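You operate a simulated robot arm through the tools that you are given. There is no shell and no other tool. Be economical: measure what you need, move in short steps, check, and stop when the job is done.

Carry out the task below with a simulated robot arm. There is one attempt and no reset: what you move stays moved.

## Task
Put the measuring jug on the decorating table away on the draining board. Take the decal card labelled "leaf" from the decorating table and put it on the plaster bat. Take the glazed cup and put it on the beige clay tile on the finishing bench. Put one of the shelf pegs from the finishing bench on top of the blue pot. Any order will do. Set down upright: measuring jug, glazed cup.

It is judged by the outcome, as a careful person would: the job done as asked, and still so three seconds after it is handed in. It fails if anything else is knocked over, pushed out of place, dropped, spilled or broken.

## Robot
A 7-joint arm with a fingered hand on a trunk, on a base that drives. Base frame: it is fixed to the floor where the robot stands at the start and does not move with it; the origin is under the middle of the robot, x ahead of it, y to its left, z up. Lengths are in m, angles in degrees, forces in N, time in s.
Its first joint turns from -115.0 to 115.0 degrees. Places, roughly: blue pot (16x16x14 cm) [0.8, -0.3, 0.9]; clay tile (11x8x2 cm) [0.8, 1.2, 0.9]; decal card [0.75, 0.5, 0.75]; draining board (40x24 cm) [-1.14, 3.42, 0.88]; glazed cup (8x8x9 cm) [0.9, 0.7, 0.9]; measuring jug [0.5, 0, 0.75]; plaster bat (20x16x5 cm) [0.3, 2, 0.8]; shelf peg (4x4x14 cm) [0.8, 1.8, 1]. Payload 5 kg.
Tool frame: the origin (TCP) lies between the finger pads and is the grasp point; the fingertips stand 0.032 m ahead of it; z points along the fingers, y is the line along which they close. The gripper opens to 0.16 m. The gripper's body begins 0.089 m behind the TCP. The gripper is a hand of 4 fingers: y runs from the thumb to the fingers, the wrist lies at [0, 0, -0.267] in the tool frame, and closing takes about 1.5 s.
Orientation is that of the tool frame in the base frame, as a unit quaternion [w, x, y, z]. With the fingers straight down and closing along the base's y, the tool's x points along the base's -x, its y along +y and its z along -z.

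## Interface
- The arm moves only by the tool jog_arm. Its argument "rows" is a list of rows, each an object of numbers (a shift or turn left out is 0, a gripper value left out holds the last): "tx", "ty", "tz": the shift along the tool's x, y, z in units of 20 mm (1.0 is 20 mm); "wx", "wy", "wz": the turn, a rotation vector about the tool's x, y, z in units of 8 degrees (1.0 is 8 degrees); "gripper": the opening, from 0 (shut) to 1 (fully open). In form: [{"tx": .., "ty": .., "tz": .., "wx": .., "wy": .., "wz": .., "gripper": ..}, ...]. A call has 1 to 20 rows; each row shifts and turns the commanded pose from where the row before left it, along the tool's axes as they then stand. A call with a number of a shift or a turn outside -1 to 1 is refused whole. A row lasts 0.2 s, in which the tool goes at most 0.05 m and 8.6 degrees; a call with a longer step from one row to the next is refused whole, and so is a gripper value outside its range. Where a pose cannot be reached the arm comes as near as it can. A force on the tool above 40 N (or 10 N above the force at the start of the call, whichever is more), or a blocked arm, ends the call early, and 0.2 s more pass. Each finger travels about 0.045 m/s and halts on what it meets, pressing with about 27 N; the grip force reading is that of the motor and also rises with nothing between the fingers. The clock runs only during rows and for 0.2 s after the last one: add rows that do not move to give the fingers time. The reply holds the time, the measured pose of the TCP, the force on the tool along the base axes, the opening and the grip force, in the units named above and with some noise, with the torque about the TCP (base axes, N m) and any sound that the robot's microphone picked up.
- Cameras (640 x 400 px; columns grow to the right, rows downward): "scene" is now at [0.0111, 0.2279, 1.7241]; the picture's right is [0.31, -0.95, 0.00], its down [-0.74, -0.24, -0.63] and it looks along [0.60, 0.20, -0.77] (base axes); focal length 268 px, centre (320, 200). "wrist" rides on the gripper at [0.08, -0.004, -0.114] in the tool frame; the picture's right is [0.05, 1.00, 0.00], its down [-0.82, 0.04, -0.58] and it looks along [-0.58, 0.03, 0.82] (tool axes); focal length 265 px, centre (320, 200). There is no depth. A picture from a camera that has moved, and an enlarged one, comes with that camera's place and axes in the base frame and with its lens.
- snapshot(camera): a new picture of that camera. No time passes.
- slide_trunk(by): slides the trunk up (or, below 0, down) by that many m; the arm and the scene camera ride with it, the base frame stays. It gives what a move gives, with no picture.
- roll_base(legs): drives the robot by 1 to 6 legs, each [ahead, turn to the left] in m and degrees, along the robot's own axes; the way and the turn of a leg run together, so that a leg with both is an arc; at most 1.5 m and 180 degrees a leg. The arm and the cameras ride along, it lands a little off, and it stops where it bumps. It gives what a move gives.
- set_grasp(shape): the hand has 4 fingers and takes this shape, open, in about a second: jaw (thumb against the fingers, like two jaws); tri (thumb and two fingers); tip (a fingertip pinch); poke (one finger out to press); point (the index stretched); flat (the hand flat); cup (the hand cupped); fist (a fist). The gripper value then closes the fingers along that shape, each until it touches; the sizes above hold for jaw. It gives what a move gives, with no picture.
- head_to(pan, tilt): turns the head with the scene camera to pan (to the left, within 155 degrees either way) and tilt (down, from -29 to 69), counted from straight ahead of the robot. It gives what a move gives.
- inspect(camera, box): a new picture of the part [left, top, right, bottom] of that camera's present view, enlarged. No time passes.
- hand_in(): hands the job in; it is judged then, once.

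Work in short steps. Places have to be worked out from the pictures, the camera data and where the tool is seen: move nearer, look again, correct. Check each grasp and each placing, and mend what went wrong. You have 165 turns and 108 pictures in all, those below and enlarged ones among them. Open the gripper and draw the arm clear of the work before you hand the job in, unless the task says otherwise; then end with one line.

The tools are called after "Request:" by a JSON object that holds its "api" and its "payload". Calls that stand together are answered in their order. jog_arm: Moves the arm, as the interface text tells. Its arguments: {"type":"object","properties":{"rows":{"type":"array"}},"required":["rows"]} The other tools are called the same way: slide_trunk (by) slides the trunk up or down; set_grasp (shape) gives the hand a shape; roll_base (legs) drives the base; head_to (pan, tilt) turns the head that bears the scene camera; snapshot (camera) takes a picture; inspect (camera, box) takes an enlarged picture of a part of a camera's view; hand_in () hands the job in.

At the start:

```text
t: 0.0
eef_pos: [0.7172, 0.1699, 1.2005]
tool_rot: [0.0, 0.0, 1.0, 0.0]
wrist_force: [0.1, 0.2, 0.1]
ft_torque: [0.01, -0.01, 0.0]
finger_gap: 0.1597
finger_force: 0.1
shape: jaw
trunk travel left (down, up): [-0.575, 0.415]
robot x, y, heading: [-0.001, 0.0007, 0.1]
head pan, tilt: [18.1, 50.7]
```

scene: 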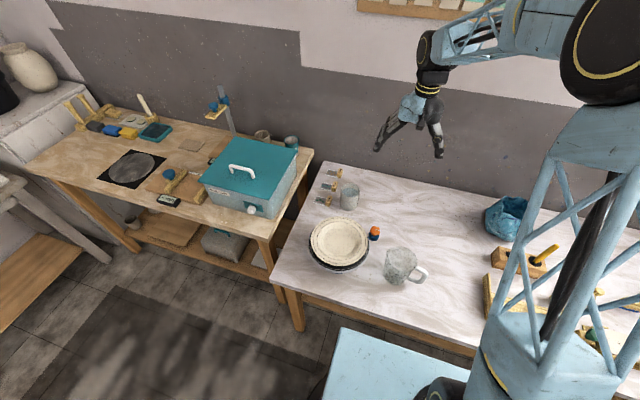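
wrist: 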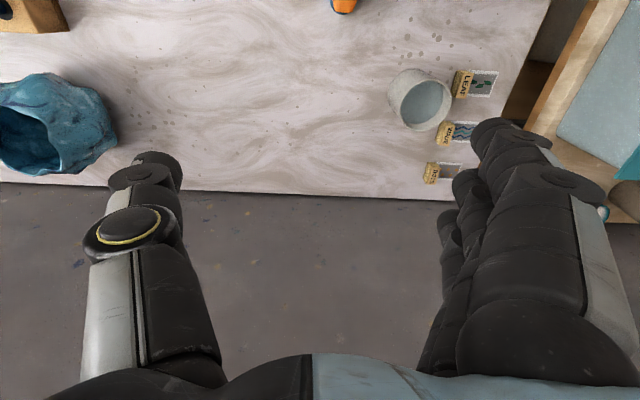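

The scene shows the decorating table with jug, bowls, cards and a cup, and the finishing bench to the left. I enlarge both parts to identify things.

Request:
{"api": "inspect", "payload": {"camera": "scene", "box": [270, 150, 450, 300]}}

Request:
{"api": "inspect", "payload": {"camera": "scene", "box": [20, 80, 320, 260]}}

Request:
{"api": "inspect", "payload": {"camera": "wrist", "box": [380, 40, 540, 200]}}

```text
2.67 times, centred on (360, 225) of scene
camera zoom: at [0.0111, 0.2279, 1.7241], right [0.31, -0.95, 0.0], down [-0.74, -0.24, -0.63], along [0.6, 0.2, -0.77], focal length 716 px, centre (213, 133)
```

zoom: 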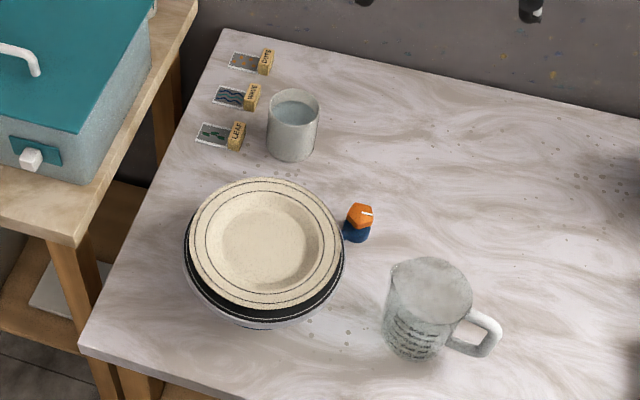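

```text
2.13 times, centred on (170, 170) of scene
camera zoom: at [0.0111, 0.2279, 1.7241], right [0.31, -0.95, 0.0], down [-0.74, -0.24, -0.63], along [0.6, 0.2, -0.77], focal length 573 px, centre (640, 264)
```

zoom: 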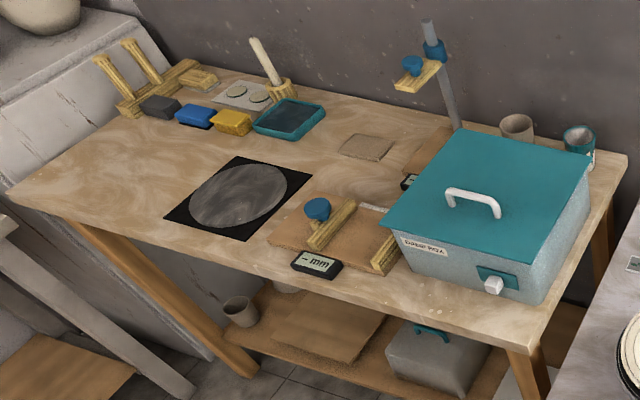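

```text
2.50 times, centred on (460, 120) of wrist
camera zoom: at [0.6358, 0.166, 1.3157], right [-0.05, 1.0, 0.0], down [0.82, 0.04, 0.58], along [0.58, 0.03, -0.82], focal length 664 px, centre (-30, 400)
```

zoom: 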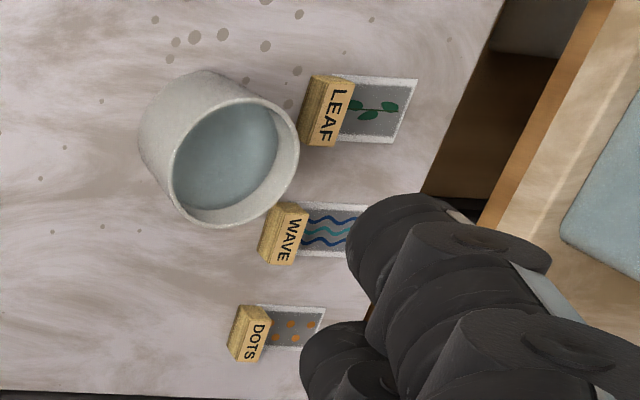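

The teal-rimmed cup behind the damp box projects to about (0.95, 0.69), so it is likely the glazed cup; the water cup by the cards is another one. I look around with the head to find the pegs, bat, draining board and pot.

Request:
{"api": "head_to", "payload": {"pan": 75, "tilt": 30}}

Request:
{"api": "snapshot", "payload": {"camera": "scene"}}

Request:
{"api": "head_to", "payload": {"pan": 130, "tilt": 25}}

Request:
{"api": "snapshot", "payload": {"camera": "scene"}}

Request:
{"api": "head_to", "payload": {"pan": -20, "tilt": 48}}

Request:
{"api": "snapshot", "payload": {"camera": "scene"}}

```text
t: 1.3
eef_pos: [0.7172, 0.1707, 1.2007]
tool_rot: [0.0, 0.0, 1.0, 0.001]
wrist_force: [0.0, 0.4, -0.2]
ft_torque: [-0.03, 0.0, 0.02]
finger_gap: 0.1598
finger_force: 0.1
shape: jaw
trunk travel left (down, up): [-0.575, 0.415]
robot x, y, heading: [0.0018, 0.0009, 0.4]
head pan, tilt: [75.0, 30.0]
```

```text
102 pictures are left
camera scene: at [-0.038, 0.2915, 1.7545], right [0.97, -0.26, 0.0], down [-0.13, -0.48, -0.87], along [0.22, 0.84, -0.5], focal length 268 px, centre (320, 200)
```

scene: 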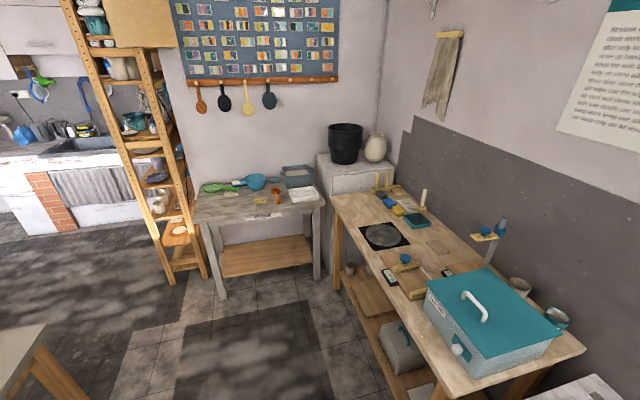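

```text
t: 2.5
eef_pos: [0.7157, 0.1711, 1.2023]
tool_rot: [0.0, 0.0, 1.0, 0.0]
wrist_force: [-0.4, -0.2, 0.1]
ft_torque: [0.02, 0.01, 0.0]
finger_gap: 0.1601
finger_force: 0.1
shape: jaw
trunk travel left (down, up): [-0.575, 0.415]
robot x, y, heading: [-0.0016, -0.0026, 0.3]
head pan, tilt: [130.0, 25.0]
```

```text
101 pictures are left
camera scene: at [-0.1206, 0.2748, 1.7625], right [0.77, 0.64, 0.0], down [0.27, -0.32, -0.91], along [-0.58, 0.69, -0.42], focal length 268 px, centre (320, 200)
```

scene: 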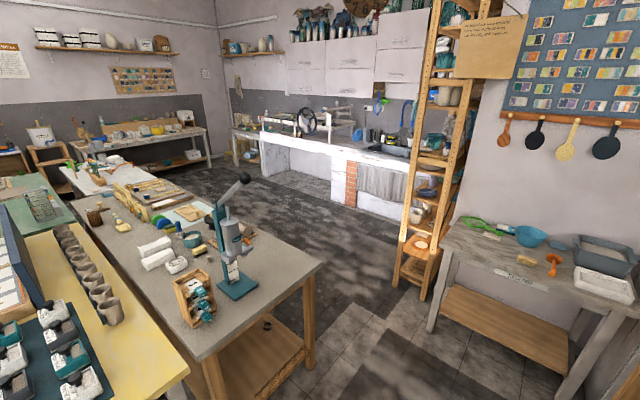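

```text
t: 4.8
eef_pos: [0.7166, 0.1704, 1.2004]
tool_rot: [0.0, 0.0, 1.0, 0.001]
wrist_force: [0.7, 0.0, 0.4]
ft_torque: [0.02, -0.01, 0.01]
finger_gap: 0.1598
finger_force: 0.1
shape: jaw
trunk travel left (down, up): [-0.575, 0.415]
robot x, y, heading: [0.0018, -0.0009, -0.0]
head pan, tilt: [-20.0, 48.0]
```

```text
100 pictures are left
camera scene: at [0.0126, 0.1772, 1.7277], right [-0.34, -0.94, 0.0], down [-0.7, 0.25, -0.67], along [0.63, -0.23, -0.74], focal length 268 px, centre (320, 200)
```

scene: 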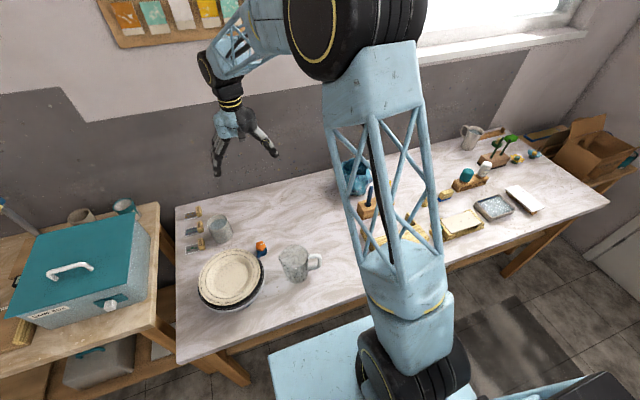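

The bat is the white slab on the small table at left, and the draining board lies by the sink. The LEAF block triangulates to about (0.735, 0.43, 0.80), so I move above it for a closer look.

Request:
{"api": "jog_arm", "payload": {"rows": [{"ty": 1, "tz": 0.6, "tx": -0.07}, {"ty": 1, "tz": 0.6, "tx": -0.07}, {"ty": 1, "tz": 0.6, "tx": -0.07}, {"ty": 1, "tz": 0.6, "tx": -0.07}, {"ty": 1, "tz": 0.6, "tx": -0.07}, {"ty": 1, "tz": 0.6, "tx": -0.07}, {"ty": 1, "tz": 0.6, "tx": -0.07}, {"ty": 1, "tz": 0.6, "tx": -0.07}, {"ty": 1, "tz": 0.6, "tx": -0.07}, {"ty": 1, "tz": 0.6, "tx": -0.07}, {"ty": 1, "tz": 0.6, "tx": -0.07}, {"ty": 1, "tz": 0.6, "tx": -0.07}, {"ty": 1, "tz": 0.6, "tx": -0.07}, {}]}}

Request:
{"api": "snapshot", "payload": {"camera": "wrist"}}

```text
t: 7.8
eef_pos: [0.7357, 0.4306, 1.0452]
tool_rot: [0.0, 0.0, 1.0, 0.0]
wrist_force: [0.3, 0.2, -0.9]
ft_torque: [0.02, -0.02, 0.01]
finger_gap: 0.1599
finger_force: 0.1
shape: jaw
trunk travel left (down, up): [-0.575, 0.415]
robot x, y, heading: [0.0001, -0.0035, -0.2]
head pan, tilt: [-20.0, 48.0]
```

```text
99 pictures are left
camera wrist: at [0.6546, 0.4255, 1.1598], right [-0.05, 1.0, 0.0], down [0.82, 0.04, 0.58], along [0.58, 0.03, -0.82], focal length 265 px, centre (320, 200)
```

wrist: 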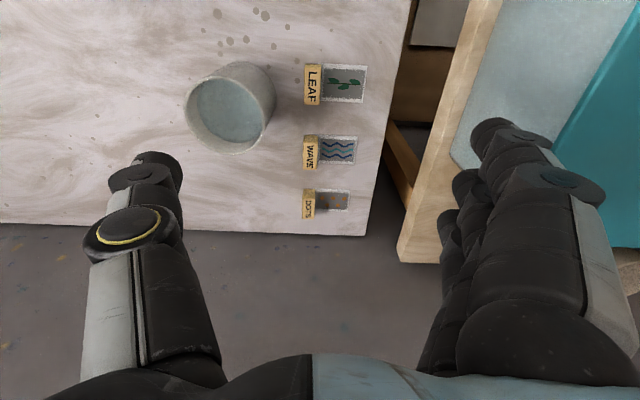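

LEAF block is at about (0.729, 0.422), 2 cm wide across y, with the water cup only about 4 cm from it. I look at the fingertip-pinch shape, which may be slimmer.

Request:
{"api": "set_grasp", "payload": {"shape": "tip"}}

Request:
{"api": "snapshot", "payload": {"camera": "wrist"}}

Request:
{"api": "jog_arm", "payload": {"rows": [{"gripper": 0.35}, {}, {}, {}, {}, {}]}}

Request:
{"api": "snapshot", "payload": {"camera": "wrist"}}

```text
t: 8.8
eef_pos: [0.7355, 0.4309, 1.0445]
tool_rot: [0.001, 0.001, 1.0, 0.001]
wrist_force: [0.8, -0.7, 0.0]
ft_torque: [0.0, -0.02, 0.04]
finger_gap: 0.1602
finger_force: 0.1
shape: tip
trunk travel left (down, up): [-0.575, 0.415]
robot x, y, heading: [-0.0009, 0.0017, 0.2]
head pan, tilt: [-20.0, 48.0]
```

```text
98 pictures are left
camera wrist: at [0.6545, 0.4256, 1.1597], right [-0.05, 1.0, 0.0], down [0.82, 0.04, 0.58], along [0.58, 0.03, -0.82], focal length 265 px, centre (320, 200)
```

wrist: 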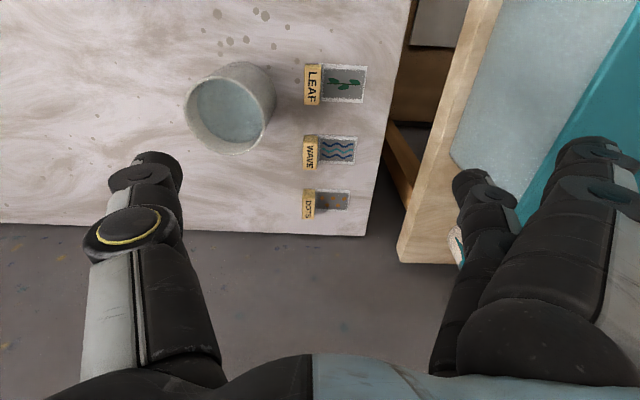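

```text
t: 10.2
eef_pos: [0.7358, 0.4294, 1.0442]
tool_rot: [0.0, 0.0, 1.0, 0.0]
wrist_force: [-0.5, -0.5, -0.4]
ft_torque: [0.01, 0.0, 0.0]
finger_gap: 0.0568
finger_force: 0.1
shape: tip
trunk travel left (down, up): [-0.575, 0.415]
robot x, y, heading: [0.0043, 0.0017, 0.1]
head pan, tilt: [-20.0, 48.0]
```

```text
97 pictures are left
camera wrist: at [0.6545, 0.4256, 1.1597], right [-0.05, 1.0, 0.0], down [0.82, 0.04, 0.58], along [0.58, 0.03, -0.82], focal length 265 px, centre (320, 200)
```

wrist: 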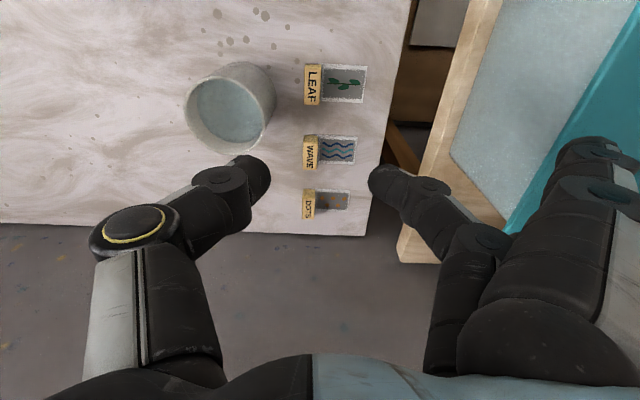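

The pinch knuckles would brush the water cup if vertical, so I go back to jaw, partly close it and tilt the hand about 26° with the wrist toward +y so the thumb stands steep. Then I look.

Request:
{"api": "set_grasp", "payload": {"shape": "jaw"}}

Request:
{"api": "jog_arm", "payload": {"rows": [{"gripper": 0.35}, {"wx": 0.8}, {"wx": 0.8}, {"wx": 0.8}, {"wx": 0.8}, {"tx": 0.4}, {}, {}]}}

Request:
{"api": "snapshot", "payload": {"camera": "wrist"}}

Request:
{"api": "head_to", "payload": {"pan": 25, "tilt": 48}}

Request:
{"api": "snapshot", "payload": {"camera": "scene"}}

```text
t: 11.1
eef_pos: [0.7359, 0.4296, 1.0438]
tool_rot: [0.0, 0.0, 1.0, 0.0]
wrist_force: [-0.3, -0.1, -0.7]
ft_torque: [0.02, -0.02, 0.0]
finger_gap: 0.16
finger_force: 0.0
shape: jaw
trunk travel left (down, up): [-0.575, 0.415]
robot x, y, heading: [-0.0035, -0.0004, -0.0]
head pan, tilt: [-20.0, 48.0]
```

```text
t: 12.8
eef_pos: [0.7265, 0.4313, 1.0462]
tool_rot: [0.0, 0.0, 0.975, -0.223]
wrist_force: [0.6, 0.6, -0.1]
ft_torque: [0.0, -0.01, -0.03]
finger_gap: 0.0566
finger_force: 0.1
shape: jaw
trunk travel left (down, up): [-0.575, 0.415]
robot x, y, heading: [0.0011, -0.0013, 0.1]
head pan, tilt: [-20.0, 48.0]
```

```text
96 pictures are left
camera wrist: at [0.6462, 0.476, 1.1509], right [-0.05, 0.9, -0.43], down [0.82, 0.29, 0.5], along [0.58, -0.33, -0.75], focal length 265 px, centre (320, 200)
```

wrist: 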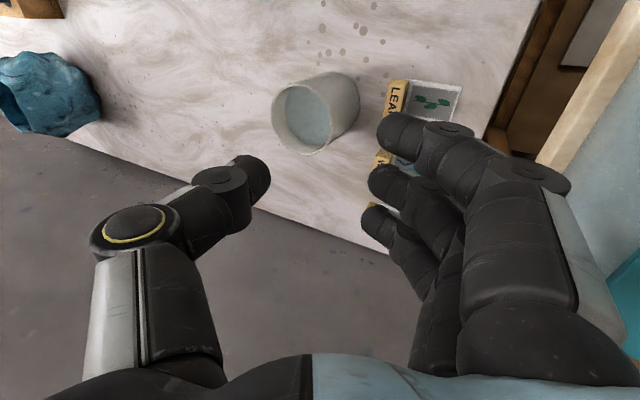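

```text
t: 14.0
eef_pos: [0.728, 0.4307, 1.0453]
tool_rot: [0.0, 0.0, 0.975, -0.222]
wrist_force: [-0.2, -0.1, -0.6]
ft_torque: [0.01, 0.04, 0.02]
finger_gap: 0.0567
finger_force: 0.1
shape: jaw
trunk travel left (down, up): [-0.575, 0.415]
robot x, y, heading: [-0.0006, 0.0001, 0.1]
head pan, tilt: [25.0, 48.0]
```

```text
95 pictures are left
camera scene: at [0.0101, 0.2377, 1.7277], right [0.42, -0.91, 0.0], down [-0.67, -0.31, -0.67], along [0.61, 0.28, -0.74], focal length 268 px, centre (320, 200)
```

scene: 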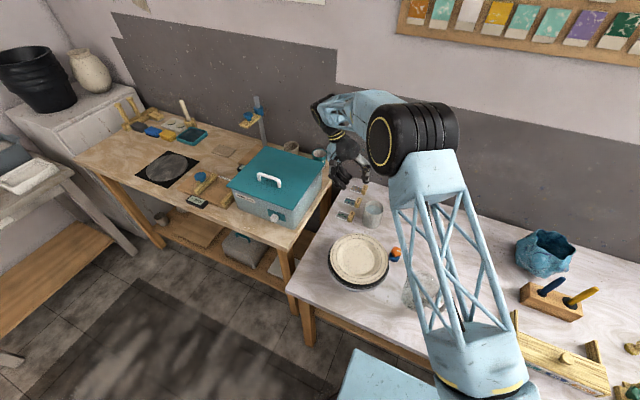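

The gap between the LEAF block (x 0.706–0.752) and the WAVE block (x≥0.794) is larger than its gap to the cup, so I grip lengthwise along x instead: undo the tilt and turn the hand 90° with the thumb on the +x side.

Request:
{"api": "jog_arm", "payload": {"rows": [{"wx": -0.8}, {"wx": -0.8}, {"wx": -0.8}, {"wx": -0.8}, {"wz": -1}, {"wz": -1}, {"wz": -1}, {"wz": -1}, {"wz": -1}, {"wz": -1}, {"wz": -1}, {"wz": -1}, {"wz": -1}, {"wz": -1}, {"wz": -1}, {"wz": -0.25, "gripper": 0.42}, {"tz": 1}, {"tz": 1}, {}]}}

Request:
{"api": "snapshot", "payload": {"camera": "wrist"}}

```text
t: 18.0
eef_pos: [0.7263, 0.4299, 1.0043]
tool_rot: [0.0, -0.706, 0.708, 0.0]
wrist_force: [0.2, -0.5, 0.4]
ft_torque: [0.02, 0.01, 0.01]
finger_gap: 0.0666
finger_force: 0.1
shape: jaw
trunk travel left (down, up): [-0.575, 0.415]
robot x, y, heading: [-0.0014, -0.0002, -0.0]
head pan, tilt: [25.0, 48.0]
```

```text
94 pictures are left
camera wrist: at [0.7305, 0.3492, 1.119], right [-1.0, -0.05, 0.0], down [-0.04, 0.82, 0.58], along [-0.03, 0.58, -0.82], focal length 265 px, centre (320, 200)
```

wrist: 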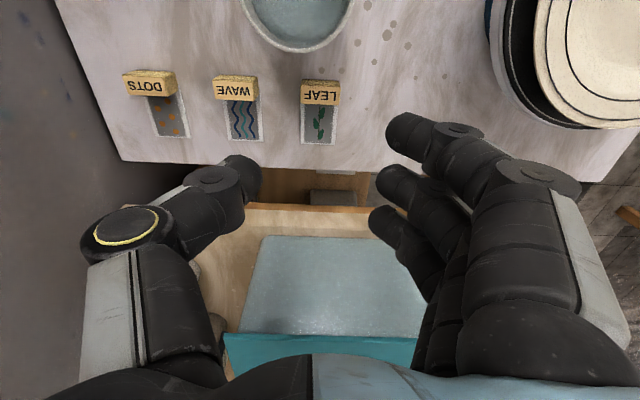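

LEAF block centre is at about (0.725, 0.422). I descend to TCP z 0.87 and look again.

Request:
{"api": "jog_arm", "payload": {"rows": [{"tz": 1, "tx": 0.3, "gripper": 0.42}, {"tz": 1}, {"tz": 1}, {"tz": 1}, {"tz": 1}, {"tz": 1}, {"tz": 0.7}, {}]}}

Request:
{"api": "snapshot", "payload": {"camera": "wrist"}}

Request:
{"api": "inspect", "payload": {"camera": "scene", "box": [280, 120, 440, 260]}}

```text
t: 19.8
eef_pos: [0.7254, 0.4247, 0.8697]
tool_rot: [-0.001, 0.707, -0.707, 0.0]
wrist_force: [0.2, 0.2, -0.5]
ft_torque: [-0.03, -0.02, 0.0]
finger_gap: 0.0665
finger_force: 0.0
shape: jaw
trunk travel left (down, up): [-0.575, 0.415]
robot x, y, heading: [0.0005, -0.0007, 0.0]
head pan, tilt: [25.0, 48.0]
```

```text
93 pictures are left
camera wrist: at [0.7296, 0.3438, 0.9845], right [-1.0, -0.05, 0.0], down [-0.04, 0.82, 0.58], along [-0.03, 0.58, -0.82], focal length 265 px, centre (320, 200)
```

wrist: 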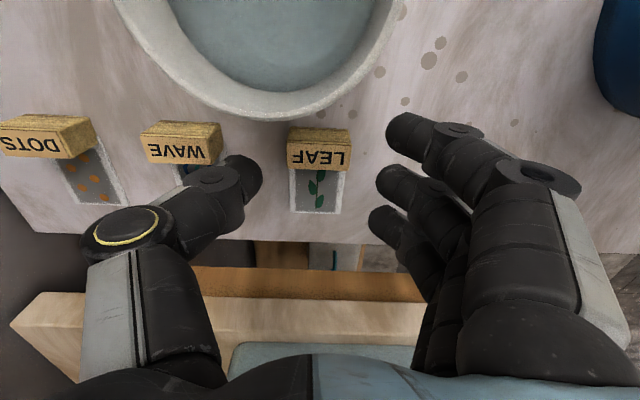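

```text
2.86 times, centred on (360, 190) of scene
camera zoom: at [0.01, 0.2376, 1.7277], right [0.42, -0.91, 0.0], down [-0.67, -0.31, -0.67], along [0.61, 0.28, -0.74], focal length 767 px, centre (206, 229)
```

zoom: 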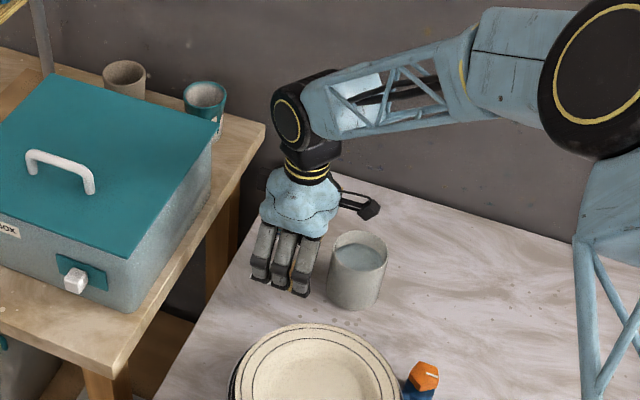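

The block sits centred between thumb and fingers, its top at about z 0.815. I descend 3 cm more and close.

Request:
{"api": "jog_arm", "payload": {"rows": [{"tz": 0.5, "gripper": 0.42}, {"tz": 0.5}, {"tz": 0.5}, {}, {"gripper": 0.2}, {}, {}, {}, {}, {}]}}

Request:
{"api": "snapshot", "payload": {"camera": "wrist"}}

```text
t: 22.0
eef_pos: [0.7282, 0.4238, 0.8398]
tool_rot: [0.0, -0.707, 0.707, 0.0]
wrist_force: [1.6, -0.4, 5.4]
ft_torque: [-0.01, 0.08, -0.02]
finger_gap: 0.0162
finger_force: 26.8
shape: jaw
trunk travel left (down, up): [-0.575, 0.415]
robot x, y, heading: [-0.0005, 0.0011, 0.1]
head pan, tilt: [25.0, 48.0]
```

```text
91 pictures are left
camera wrist: at [0.7309, 0.3435, 0.9556], right [-1.0, -0.05, 0.0], down [-0.04, 0.82, 0.58], along [-0.03, 0.58, -0.82], focal length 265 px, centre (320, 200)
```

wrist: 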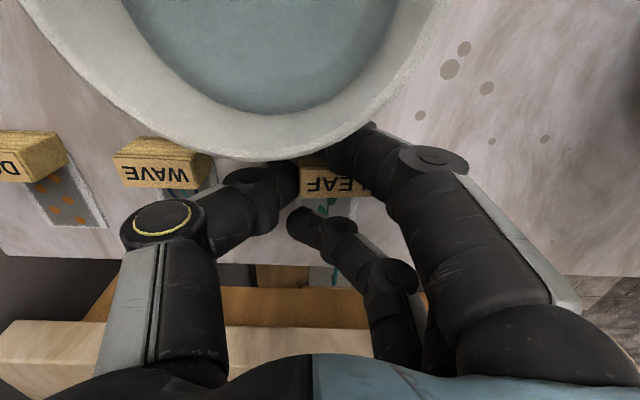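

Something is gripped: the near finger and thumb meet the block ends while the other fingers closed past it. I lift a few cm and check.

Request:
{"api": "jog_arm", "payload": {"rows": [{"tz": -0.5}, {"tz": -0.5}, {"tz": -1}, {"tz": -1}, {"tz": -1}, {}]}}

Request:
{"api": "snapshot", "payload": {"camera": "wrist"}}

```text
t: 23.4
eef_pos: [0.7269, 0.4251, 0.9214]
tool_rot: [0.0, -0.707, 0.707, 0.0]
wrist_force: [0.2, -0.3, 0.4]
ft_torque: [-0.01, 0.03, 0.0]
finger_gap: 0.0157
finger_force: 26.5
shape: jaw
trunk travel left (down, up): [-0.575, 0.415]
robot x, y, heading: [-0.0011, 0.0003, -0.1]
head pan, tilt: [25.0, 48.0]
```

```text
90 pictures are left
camera wrist: at [0.7299, 0.3437, 1.0362], right [-1.0, -0.05, 0.0], down [-0.04, 0.82, 0.58], along [-0.03, 0.58, -0.82], focal length 265 px, centre (320, 200)
```

wrist: 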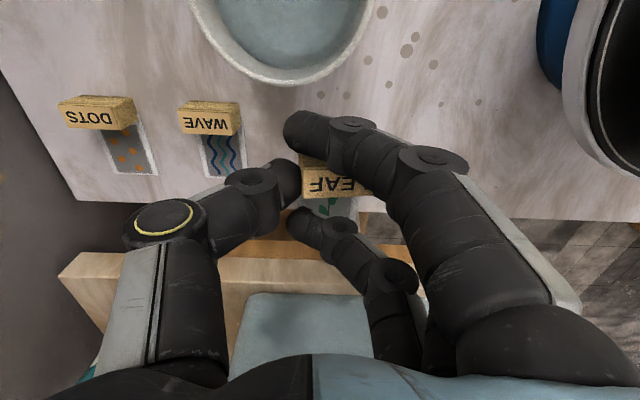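

The LEAF card with its block came up cleanly and the other cards are undisturbed. I raise and retract the arm for driving.

Request:
{"api": "jog_arm", "payload": {"rows": [{"tz": -1}, {"tz": -1}, {"tz": -1}, {"tz": -1}, {"tz": -1}, {"tz": -1}, {"tz": -1, "tx": 0.7, "ty": 0.4}, {"tz": -1, "tx": 0.7, "ty": 0.6}, {"tz": -1, "tx": 0.7, "ty": 0.6}, {"tz": -1, "tx": 0.7, "ty": 0.6}, {"tz": -1, "tx": 0.7, "ty": 0.6}, {"tz": -1, "tx": 1, "ty": 0.6}, {"tz": -1, "tx": 1, "ty": 0.6}, {"tz": -1, "tx": 1, "ty": 0.6}, {"tx": 1, "ty": 0.6}, {"tx": 1, "ty": 0.6}, {"tx": 1, "ty": 0.6}, {"tx": 1, "ty": 0.6}, {"tx": 1, "ty": 0.6}, {"tx": 1, "ty": 0.6}]}}

Request:
{"api": "head_to", "payload": {"pan": 60, "tilt": 60}}

Request:
{"api": "snapshot", "payload": {"camera": "scene"}}

```text
t: 27.6
eef_pos: [0.5629, 0.174, 1.1996]
tool_rot: [0.0, -0.707, 0.707, 0.0]
wrist_force: [-0.3, 0.2, 0.3]
ft_torque: [-0.02, 0.01, -0.01]
finger_gap: 0.0161
finger_force: 27.2
shape: jaw
trunk travel left (down, up): [-0.575, 0.415]
robot x, y, heading: [0.0001, -0.0004, 0.2]
head pan, tilt: [25.0, 48.0]
```

```text
t: 28.6
eef_pos: [0.5628, 0.1728, 1.1998]
tool_rot: [0.0, 0.707, -0.707, 0.0]
wrist_force: [-0.1, -0.7, -0.3]
ft_torque: [0.02, 0.02, -0.01]
finger_gap: 0.0158
finger_force: 26.8
shape: jaw
trunk travel left (down, up): [-0.575, 0.415]
robot x, y, heading: [-0.0016, -0.0016, 0.2]
head pan, tilt: [60.0, 60.0]
```

```text
89 pictures are left
camera scene: at [-0.0282, 0.2618, 1.7125], right [0.87, -0.5, 0.0], down [-0.43, -0.75, -0.5], along [0.25, 0.43, -0.87], focal length 268 px, centre (320, 200)
```

scene: 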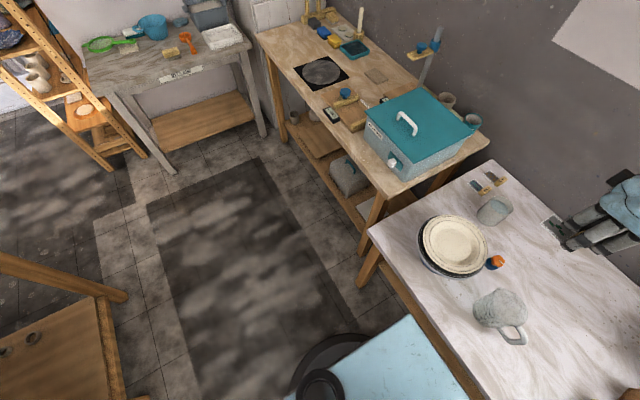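

The aisle ahead-left is clear. I back up a little, then turn left in place.

Request:
{"api": "roll_base", "payload": {"legs": [[-0.2, 0], [0, 90]]}}

Request:
{"api": "head_to", "payload": {"pan": -10, "tilt": 45}}

Request:
{"api": "snapshot", "payload": {"camera": "scene"}}

```text
t: 34.1
eef_pos: [-0.4003, 0.5545, 1.1995]
tool_rot: [0.0, 1.0, 0.022, 0.0]
wrist_force: [1.5, 0.0, 0.2]
ft_torque: [0.01, -0.01, 0.02]
finger_gap: 0.0156
finger_force: 26.9
shape: jaw
trunk travel left (down, up): [-0.575, 0.415]
robot x, y, heading: [-0.2019, -0.0015, 92.5]
head pan, tilt: [60.0, 60.0]
```

```text
t: 35.5
eef_pos: [-0.4007, 0.5549, 1.1998]
tool_rot: [0.0, 1.0, 0.022, 0.0]
wrist_force: [-0.2, -0.4, -0.7]
ft_torque: [0.01, -0.03, -0.02]
finger_gap: 0.0158
finger_force: 26.7
shape: jaw
trunk travel left (down, up): [-0.575, 0.415]
robot x, y, heading: [-0.2019, 0.0004, 92.5]
head pan, tilt: [-10.0, 45.0]
```

```text
88 pictures are left
camera scene: at [-0.3946, 0.0125, 1.7319], right [0.99, -0.13, 0.0], down [-0.09, -0.7, -0.71], along [0.09, 0.7, -0.71], focal length 268 px, centre (320, 200)
```

scene: 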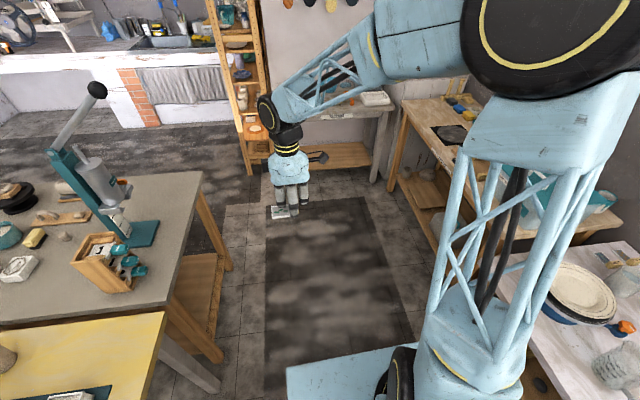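

Facing the bat table now. I swing the tool to the robot's right (base +x) to stay away from the ladder shelf before driving forward.

Request:
{"api": "jog_arm", "payload": {"rows": [{"tx": 1}, {"tx": 1}, {"tx": 1}, {"tx": 1}, {"tx": 1}, {"tx": 1}, {"tx": 1}, {"tx": 1}, {"tx": 1}, {"tx": 1}, {"tx": 1}, {"tx": 1}, {"tx": 1}, {"tx": 1}, {"tx": 1}, {"tx": 1}, {"tx": 1}, {"tx": 1}, {"tx": 1}, {"tx": 1}]}}

Request:
{"api": "roll_base", "payload": {"legs": [[0, -8], [1.1, 0]]}}

Request:
{"api": "head_to", "payload": {"pan": -15, "tilt": 50}}

Request:
{"api": "snapshot", "payload": {"camera": "scene"}}

```text
t: 39.7
eef_pos: [-0.0013, 0.5726, 1.1996]
tool_rot: [0.0, 1.0, 0.022, 0.0]
wrist_force: [-0.5, -0.4, -1.2]
ft_torque: [0.0, 0.01, 0.02]
finger_gap: 0.0157
finger_force: 26.9
shape: jaw
trunk travel left (down, up): [-0.575, 0.415]
robot x, y, heading: [-0.2027, 0.0014, 92.4]
head pan, tilt: [-10.0, 45.0]
```

```text
t: 46.0
eef_pos: [0.2182, 1.6356, 1.2007]
tool_rot: [0.0, 0.998, -0.064, 0.0]
wrist_force: [0.7, -0.2, -1.1]
ft_torque: [-0.02, 0.04, 0.02]
finger_gap: 0.0156
finger_force: 26.8
shape: jaw
trunk travel left (down, up): [-0.575, 0.415]
robot x, y, heading: [-0.0744, 1.1073, 82.4]
head pan, tilt: [-10.0, 45.0]
```

```text
t: 46.7
eef_pos: [0.2165, 1.6375, 1.1998]
tool_rot: [0.0, 0.998, -0.065, 0.0]
wrist_force: [0.1, 0.2, -0.6]
ft_torque: [0.04, 0.05, 0.03]
finger_gap: 0.0155
finger_force: 27.0
shape: jaw
trunk travel left (down, up): [-0.575, 0.415]
robot x, y, heading: [-0.0793, 1.1059, 82.7]
head pan, tilt: [-15.0, 50.0]
```

```text
87 pictures are left
camera scene: at [-0.2591, 1.1443, 1.7251], right [0.92, -0.38, 0.0], down [-0.29, -0.71, -0.64], along [0.24, 0.59, -0.77], focal length 268 px, centre (320, 200)
```

scene: 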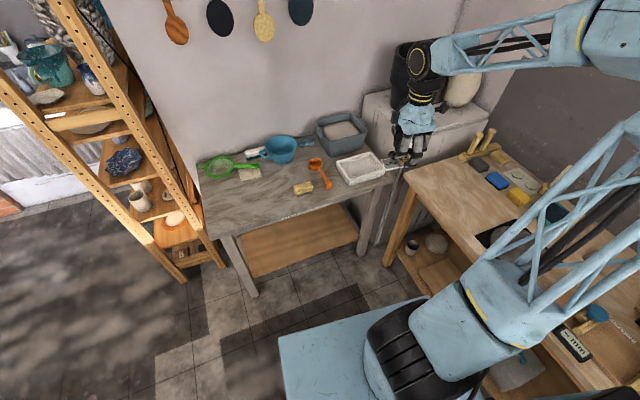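

The bat is at about (0.27, 1.93). I inspect it and the pegs from here.

Request:
{"api": "inspect", "payload": {"camera": "scene", "box": [290, 100, 450, 200]}}

Request:
{"api": "inspect", "payload": {"camera": "scene", "box": [440, 110, 600, 220]}}

```text
4.00 times, centred on (370, 150) of scene
camera zoom: at [-0.2591, 1.1443, 1.7251], right [0.92, -0.38, 0.0], down [-0.29, -0.71, -0.64], along [0.24, 0.59, -0.77], focal length 1074 px, centre (120, 400)
```

zoom: 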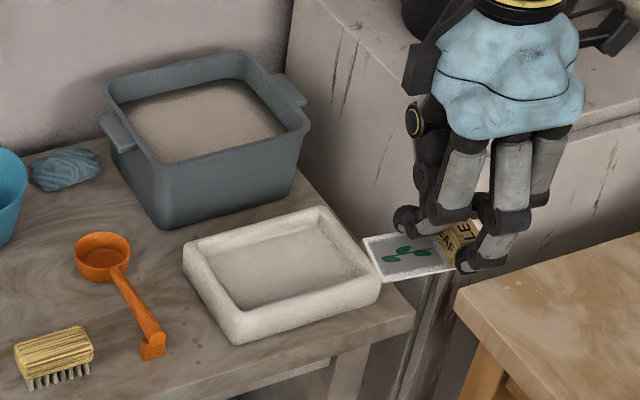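

```text
3.64 times, centred on (520, 165) of scene
camera zoom: at [-0.2591, 1.1443, 1.7251], right [0.92, -0.38, 0.0], down [-0.29, -0.71, -0.64], along [0.24, 0.59, -0.77], focal length 976 px, centre (-407, 327)
```

zoom: 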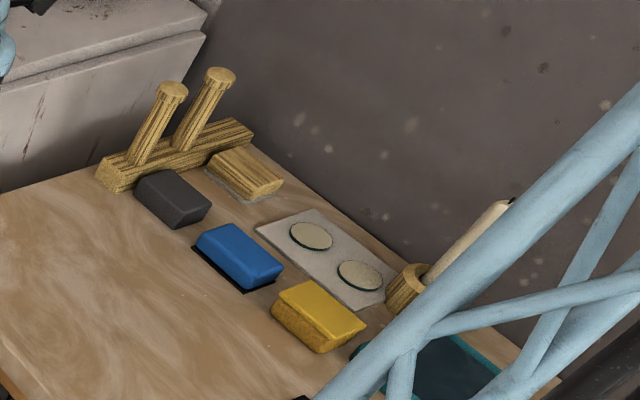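

The bat is a shallow tray and the card is still firmly held. I move over the bat's centre at z≈1.0 (block offset ~2 cm to +x so the card itself is centred).

Request:
{"api": "jog_arm", "payload": {"rows": [{"ty": -1, "tx": 0.11}, {"ty": -1, "tx": 0.11}, {"ty": -1, "tx": 0.11}, {"ty": -1, "tx": 0.11}, {"ty": -1, "tx": 0.11}, {"ty": -1, "tx": 0.11}, {"ty": -1, "tx": 0.11, "tz": 1}, {"ty": -1, "tx": 0.11, "tz": 1}, {"ty": -1, "tx": 0.11, "tz": 1}, {"ty": -1, "tx": 0.11, "tz": 1}, {"ty": -1, "tx": 0.11, "tz": 1}, {"ty": -1, "tx": 0.11, "tz": 1}, {"ty": -1, "tx": 0.11, "tz": 1}, {"ty": -1, "tx": 0.11, "tz": 1}, {"ty": -1, "tx": 0.11, "tz": 1}, {"ty": -0.2, "tx": 0.11, "tz": 1}, {}, {}]}}

Request:
{"api": "snapshot", "payload": {"camera": "wrist"}}

Request:
{"api": "inspect", "payload": {"camera": "scene", "box": [290, 100, 450, 200]}}

```text
t: 50.5
eef_pos: [0.2919, 1.9317, 0.9975]
tool_rot: [0.0, 0.998, -0.065, 0.001]
wrist_force: [0.1, 0.1, -0.1]
ft_torque: [-0.01, 0.03, 0.01]
finger_gap: 0.0156
finger_force: 26.4
shape: jaw
trunk travel left (down, up): [-0.575, 0.415]
robot x, y, heading: [-0.0786, 1.1062, 82.6]
head pan, tilt: [-15.0, 50.0]
```

```text
84 pictures are left
camera wrist: at [0.372, 1.9251, 1.1142], right [-0.08, -1.0, 0.0], down [-0.81, 0.06, 0.58], along [-0.58, 0.04, -0.82], focal length 265 px, centre (320, 200)
```

wrist: 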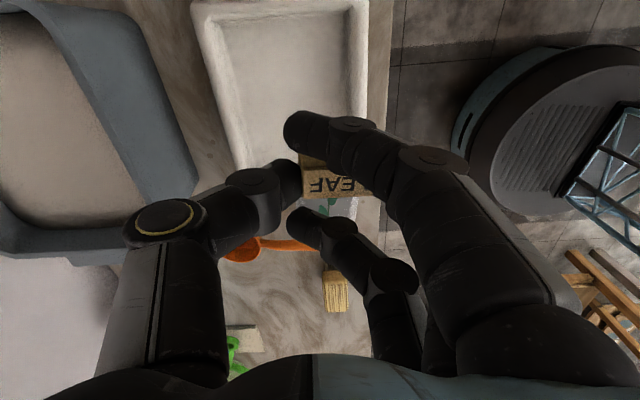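

```text
4.00 times, centred on (370, 150) of scene
camera zoom: at [-0.259, 1.1444, 1.725], right [0.92, -0.38, 0.0], down [-0.29, -0.71, -0.64], along [0.24, 0.59, -0.77], focal length 1074 px, centre (120, 400)
```

zoom: 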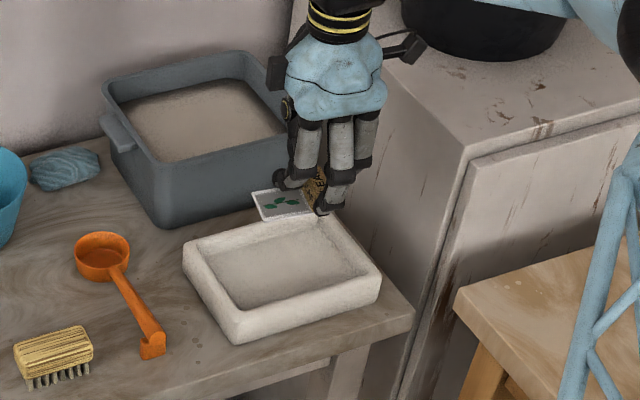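

The bat's centre is nearer y≈1.945, so I shift 1 cm toward +y and descend to 0.91.

Request:
{"api": "jog_arm", "payload": {"rows": [{"ty": -0.55}, {"tz": 1}, {"tz": 1}, {"tz": 1}, {"tz": 1}, {"tz": 0.4}, {}]}}

Request:
{"api": "inspect", "payload": {"camera": "scene", "box": [310, 120, 430, 195]}}

Request:
{"api": "snapshot", "payload": {"camera": "wrist"}}

```text
t: 52.1
eef_pos: [0.294, 1.9433, 0.9115]
tool_rot: [0.0, 0.998, -0.065, 0.0]
wrist_force: [0.3, -0.3, -0.4]
ft_torque: [-0.02, 0.0, -0.04]
finger_gap: 0.0154
finger_force: 27.1
shape: jaw
trunk travel left (down, up): [-0.575, 0.415]
robot x, y, heading: [-0.0767, 1.1056, 82.6]
head pan, tilt: [-15.0, 50.0]
```

```text
5.33 times, centred on (370, 158) of scene
camera zoom: at [-0.2591, 1.1443, 1.7251], right [0.92, -0.38, 0.0], down [-0.29, -0.71, -0.64], along [0.24, 0.59, -0.77], focal length 1432 px, centre (53, 427)
```

zoom: 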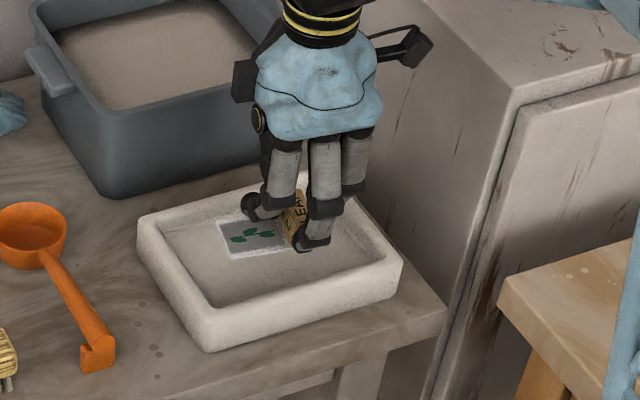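

```text
81 pictures are left
camera wrist: at [0.3735, 1.9364, 1.0259], right [-0.08, -1.0, 0.0], down [-0.81, 0.06, 0.58], along [-0.58, 0.04, -0.82], focal length 265 px, centre (320, 200)
```

wrist: 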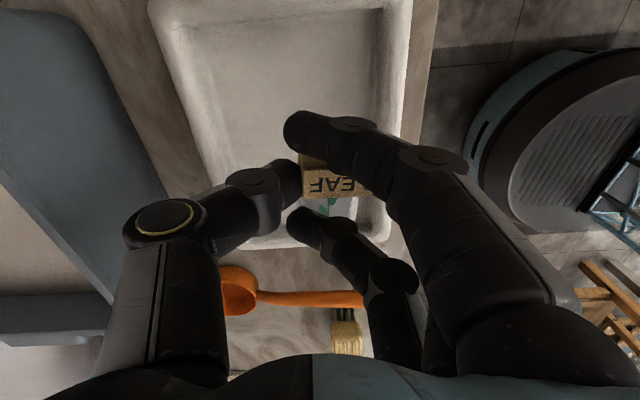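

The card hangs over the tray; I shift it another 1 cm toward tray centre and lower gently until contact.

Request:
{"api": "jog_arm", "payload": {"rows": [{"ty": -0.6, "tx": 0.5}, {"tz": 0.7}, {"tz": 0.7}, {"tz": 0.25}, {"tz": 0.25}, {}]}}

Request:
{"api": "inspect", "payload": {"camera": "scene", "box": [310, 120, 430, 195]}}

```text
t: 53.5
eef_pos: [0.3049, 1.9541, 0.8753]
tool_rot: [0.0, 0.998, -0.065, 0.0]
wrist_force: [0.9, 0.7, -0.2]
ft_torque: [0.02, 0.0, -0.04]
finger_gap: 0.0156
finger_force: 27.1
shape: jaw
trunk travel left (down, up): [-0.575, 0.415]
robot x, y, heading: [-0.0783, 1.1033, 82.8]
head pan, tilt: [-15.0, 50.0]
```

```text
5.33 times, centred on (370, 158) of scene
camera zoom: at [-0.259, 1.1444, 1.7251], right [0.92, -0.38, 0.0], down [-0.29, -0.71, -0.64], along [0.24, 0.59, -0.77], focal length 1432 px, centre (53, 427)
```

zoom: 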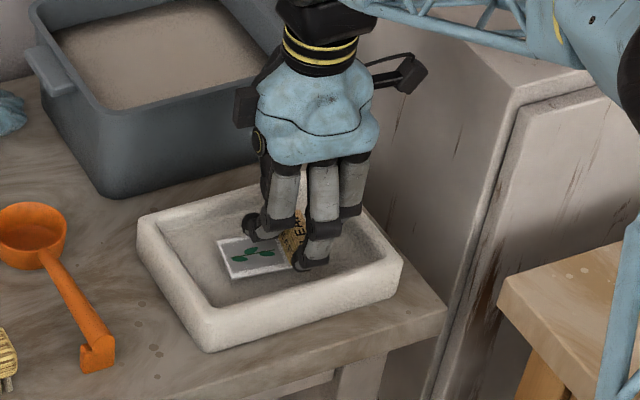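

Still slightly above the floor of the tray with no contact force; I lower in small steps.

Request:
{"api": "jog_arm", "payload": {"rows": [{"tz": 0.2}, {"tz": 0.2}, {"tz": 0.2}, {}]}}

Request:
{"api": "inspect", "payload": {"camera": "scene", "box": [310, 120, 430, 195]}}

```text
t: 54.5
eef_pos: [0.3063, 1.9544, 0.8638]
tool_rot: [-0.001, 0.998, -0.064, 0.001]
wrist_force: [1.5, 5.4, 16.4]
ft_torque: [-0.34, 0.0, 0.01]
finger_gap: 0.0167
finger_force: 26.7
shape: jaw
trunk travel left (down, up): [-0.575, 0.415]
robot x, y, heading: [-0.0791, 1.1024, 82.5]
head pan, tilt: [-15.0, 50.0]
```

```text
5.33 times, centred on (370, 158) of scene
camera zoom: at [-0.2596, 1.1434, 1.7252], right [0.92, -0.38, 0.0], down [-0.29, -0.71, -0.64], along [0.24, 0.59, -0.77], focal length 1432 px, centre (53, 427)
```

zoom: 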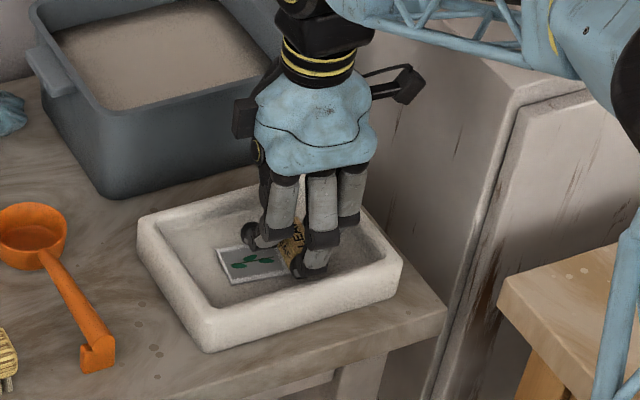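

Contact with the tray floor. I back off a hair, open a little, then lift straight up.

Request:
{"api": "jog_arm", "payload": {"rows": [{"tz": -0.1}, {"gripper": 0.3}, {}, {}, {}, {"tz": -0.3}, {"tz": -0.5}, {"tz": -1}, {"tz": -1}, {"tz": -1}, {"tz": -1}, {}]}}

Request:
{"api": "inspect", "payload": {"camera": "scene", "box": [310, 120, 430, 195]}}

```text
t: 57.1
eef_pos: [0.3033, 1.9538, 0.9608]
tool_rot: [0.0, 0.998, -0.065, 0.0]
wrist_force: [-0.1, -0.5, 0.3]
ft_torque: [-0.02, -0.01, 0.04]
finger_gap: 0.0474
finger_force: 0.0
shape: jaw
trunk travel left (down, up): [-0.575, 0.415]
robot x, y, heading: [-0.0768, 1.107, 82.5]
head pan, tilt: [-15.0, 50.0]
```

```text
5.33 times, centred on (370, 158) of scene
camera zoom: at [-0.259, 1.1442, 1.7251], right [0.92, -0.38, 0.0], down [-0.29, -0.71, -0.64], along [0.24, 0.59, -0.77], focal length 1432 px, centre (53, 427)
```

zoom: 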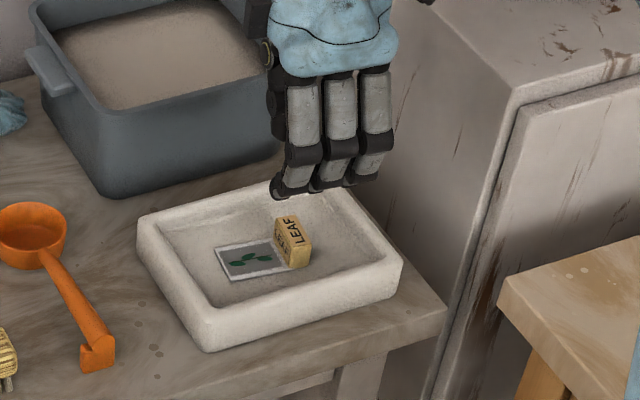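

The leaf card lies on the bat. The near peg is at about (0.80, 1.81), too far from here; I raise and retract the arm, then drive closer.

Request:
{"api": "jog_arm", "payload": {"rows": [{"tz": -1}, {"tz": -1}, {"tz": -1}, {"tz": -1}, {"tz": -1}, {"tz": -1}, {"tz": -1, "ty": 1}, {"tz": -1, "ty": 1}, {"tz": -1, "ty": 1}, {"tz": -1, "ty": 1}, {"tz": -1, "ty": 1}, {"tz": -1, "ty": 1}, {"ty": 1}, {"ty": 1}, {"ty": 1}, {"ty": 1}, {"ty": 1}, {"ty": 1}, {"ty": 1}, {"ty": 1}]}}

Request:
{"api": "roll_base", "payload": {"legs": [[0, -30], [0.25, 0]]}}

Request:
{"api": "head_to", "payload": {"pan": -12, "tilt": 45}}

Request:
{"api": "snapshot", "payload": {"camera": "scene"}}

```text
t: 61.3
eef_pos: [0.2695, 1.6738, 1.2005]
tool_rot: [0.0, 0.998, -0.064, 0.0]
wrist_force: [0.3, 0.3, -0.5]
ft_torque: [0.04, -0.02, 0.0]
finger_gap: 0.0477
finger_force: 0.0
shape: jaw
trunk travel left (down, up): [-0.575, 0.415]
robot x, y, heading: [-0.0793, 1.109, 82.4]
head pan, tilt: [-15.0, 50.0]
```

```text
t: 64.6
eef_pos: [0.6605, 1.6229, 1.2002]
tool_rot: [0.0, 0.947, -0.321, 0.0]
wrist_force: [0.7, 0.6, -0.1]
ft_torque: [-0.05, 0.01, -0.01]
finger_gap: 0.0476
finger_force: 0.0
shape: jaw
trunk travel left (down, up): [-0.575, 0.415]
robot x, y, heading: [0.0754, 1.304, 52.5]
head pan, tilt: [-15.0, 50.0]
```

```text
t: 65.2
eef_pos: [0.6617, 1.6234, 1.2009]
tool_rot: [0.001, 0.947, -0.321, 0.0]
wrist_force: [-0.6, -0.2, 0.2]
ft_torque: [0.0, -0.02, -0.02]
finger_gap: 0.0477
finger_force: 0.1
shape: jaw
trunk travel left (down, up): [-0.575, 0.415]
robot x, y, heading: [0.0737, 1.3017, 52.7]
head pan, tilt: [-12.0, 45.0]
```

```text
77 pictures are left
camera scene: at [-0.063, 1.4337, 1.732], right [0.65, -0.76, 0.0], down [-0.54, -0.46, -0.71], along [0.54, 0.46, -0.71], focal length 268 px, centre (320, 200)
```

scene: 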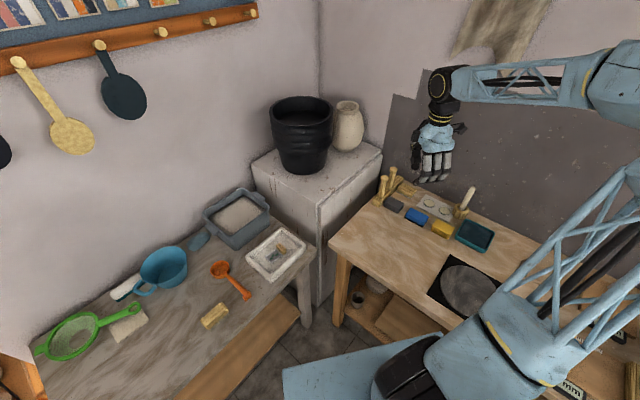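

Request:
{"api": "inspect", "payload": {"camera": "scene", "box": [350, 130, 510, 260]}}

Request:
{"api": "snapshot", "payload": {"camera": "wrist"}}

```text
3.08 times, centred on (430, 195) of scene
camera zoom: at [-0.063, 1.4337, 1.732], right [0.65, -0.76, 0.0], down [-0.54, -0.46, -0.71], along [0.54, 0.46, -0.71], focal length 826 px, centre (-18, 215)
```

zoom: 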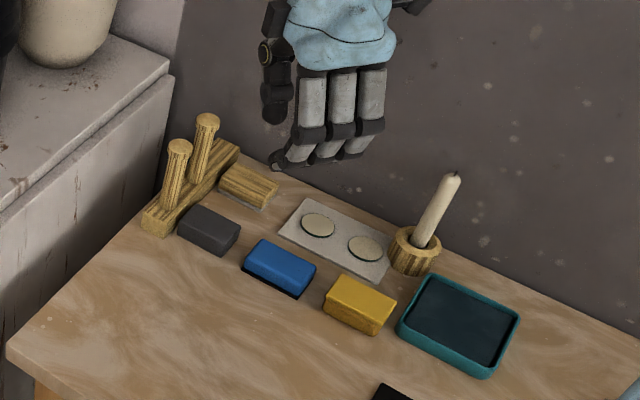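

```text
75 pictures are left
camera wrist: at [0.7262, 1.5764, 1.3153], right [-0.57, -0.82, 0.0], down [-0.67, 0.46, 0.58], along [-0.48, 0.33, -0.82], focal length 265 px, centre (320, 200)
```

wrist: 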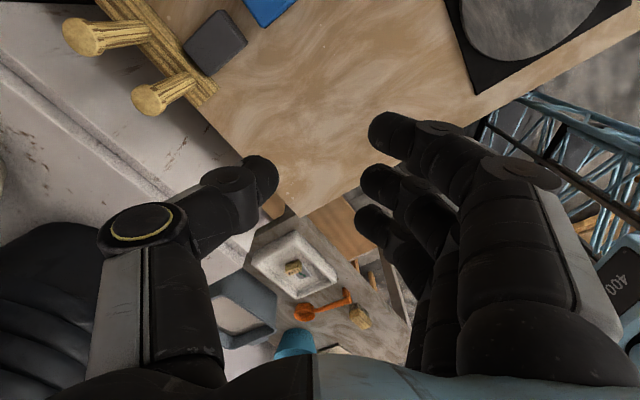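

Peg heads triangulate to (0.77, 1.787, 1.0) and (0.844, 1.787, 1.0). I'll grasp the near peg from the side (tool horizontal along +x) so it can later be laid flat; first I rotate the hand here in free space.

Request:
{"api": "jog_arm", "payload": {"rows": [{"wz": -1}, {"wz": -1}, {"wz": -1}, {"wz": -1}, {"wz": -0.68}, {"wy": 1}, {"wy": 1}, {"wy": 1}, {"wy": 1}, {"wy": 1}, {"wy": 1}, {"wy": 1}, {"wy": 1}, {"wy": 1}, {"wy": 1}, {"wy": 1}, {"wy": 0.25}, {}]}}

Request:
{"api": "snapshot", "payload": {"camera": "scene"}}

```text
t: 69.0
eef_pos: [0.5871, 1.6431, 1.1953]
tool_rot: [0.001, 0.706, -0.001, 0.708]
wrist_force: [-0.8, 0.2, 0.6]
ft_torque: [-0.02, 0.03, -0.03]
finger_gap: 0.0478
finger_force: 0.1
shape: jaw
out of reach, approached as far as the arm can: row 4, 5
trunk travel left (down, up): [-0.575, 0.415]
robot x, y, heading: [0.0742, 1.308, 52.7]
head pan, tilt: [-12.0, 45.0]
```

```text
74 pictures are left
camera scene: at [-0.0637, 1.4343, 1.7319], right [0.65, -0.76, 0.0], down [-0.54, -0.46, -0.71], along [0.54, 0.46, -0.71], focal length 268 px, centre (320, 200)
```

scene: 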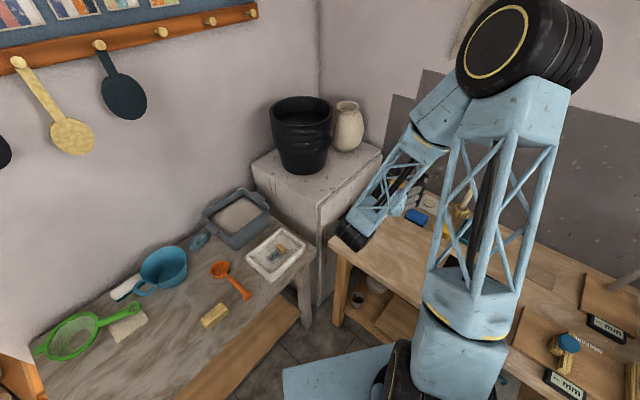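

The hand is now horizontal, pointing +x. I move to y≈1.787 and z≈1.05, staying short of the pegs, and check with the wrist camera.

Request:
{"api": "jog_arm", "payload": {"rows": [{"ty": -0.9, "tx": -0.9, "gripper": 0.45}, {"ty": -0.9, "tx": -0.9}, {"ty": -0.9, "tx": -0.9}, {"ty": -0.9, "tx": -0.9}, {"ty": -0.9, "tx": -0.9}, {"ty": -0.9, "tx": -0.9}, {"ty": -0.9, "tx": -0.9}, {"ty": -0.9, "tx": -0.9}, {}]}}

Request:
{"api": "snapshot", "payload": {"camera": "wrist"}}

Request:
{"api": "snapshot", "payload": {"camera": "scene"}}

```text
t: 71.0
eef_pos: [0.5862, 1.7877, 1.0507]
tool_rot: [0.0, 0.707, 0.0, 0.707]
wrist_force: [-0.7, 0.0, 0.2]
ft_torque: [0.03, 0.03, -0.05]
finger_gap: 0.071
finger_force: 0.0
shape: jaw
trunk travel left (down, up): [-0.575, 0.415]
robot x, y, heading: [0.0734, 1.3055, 52.5]
head pan, tilt: [-12.0, 45.0]
```

```text
73 pictures are left
camera wrist: at [0.4725, 1.7905, 1.1321], right [0.0, -1.0, 0.05], down [-0.58, -0.04, -0.82], along [0.82, -0.03, -0.58], focal length 265 px, centre (320, 200)
```

wrist: 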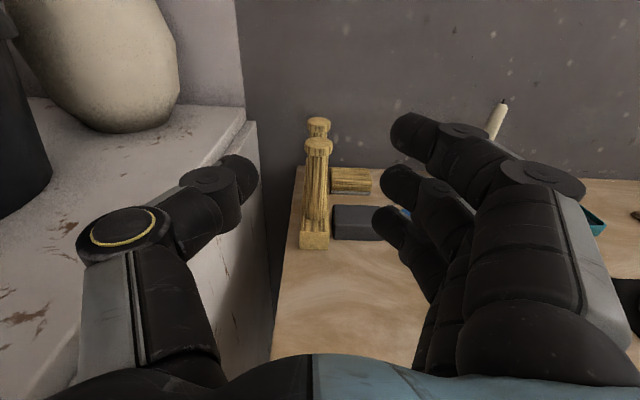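

```text
72 pictures are left
camera scene: at [-0.0633, 1.4339, 1.732], right [0.65, -0.76, 0.0], down [-0.54, -0.46, -0.71], along [0.54, 0.46, -0.71], focal length 268 px, centre (320, 200)
```

scene: 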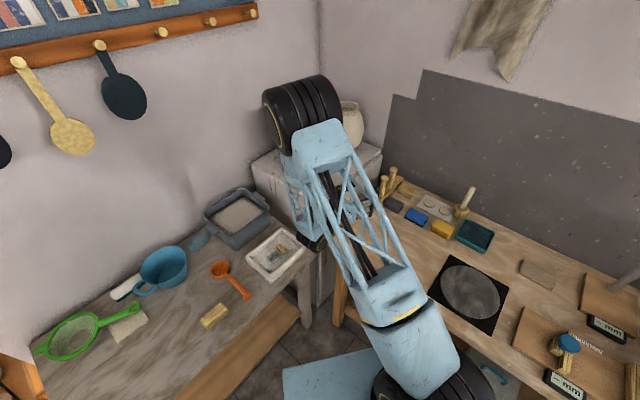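

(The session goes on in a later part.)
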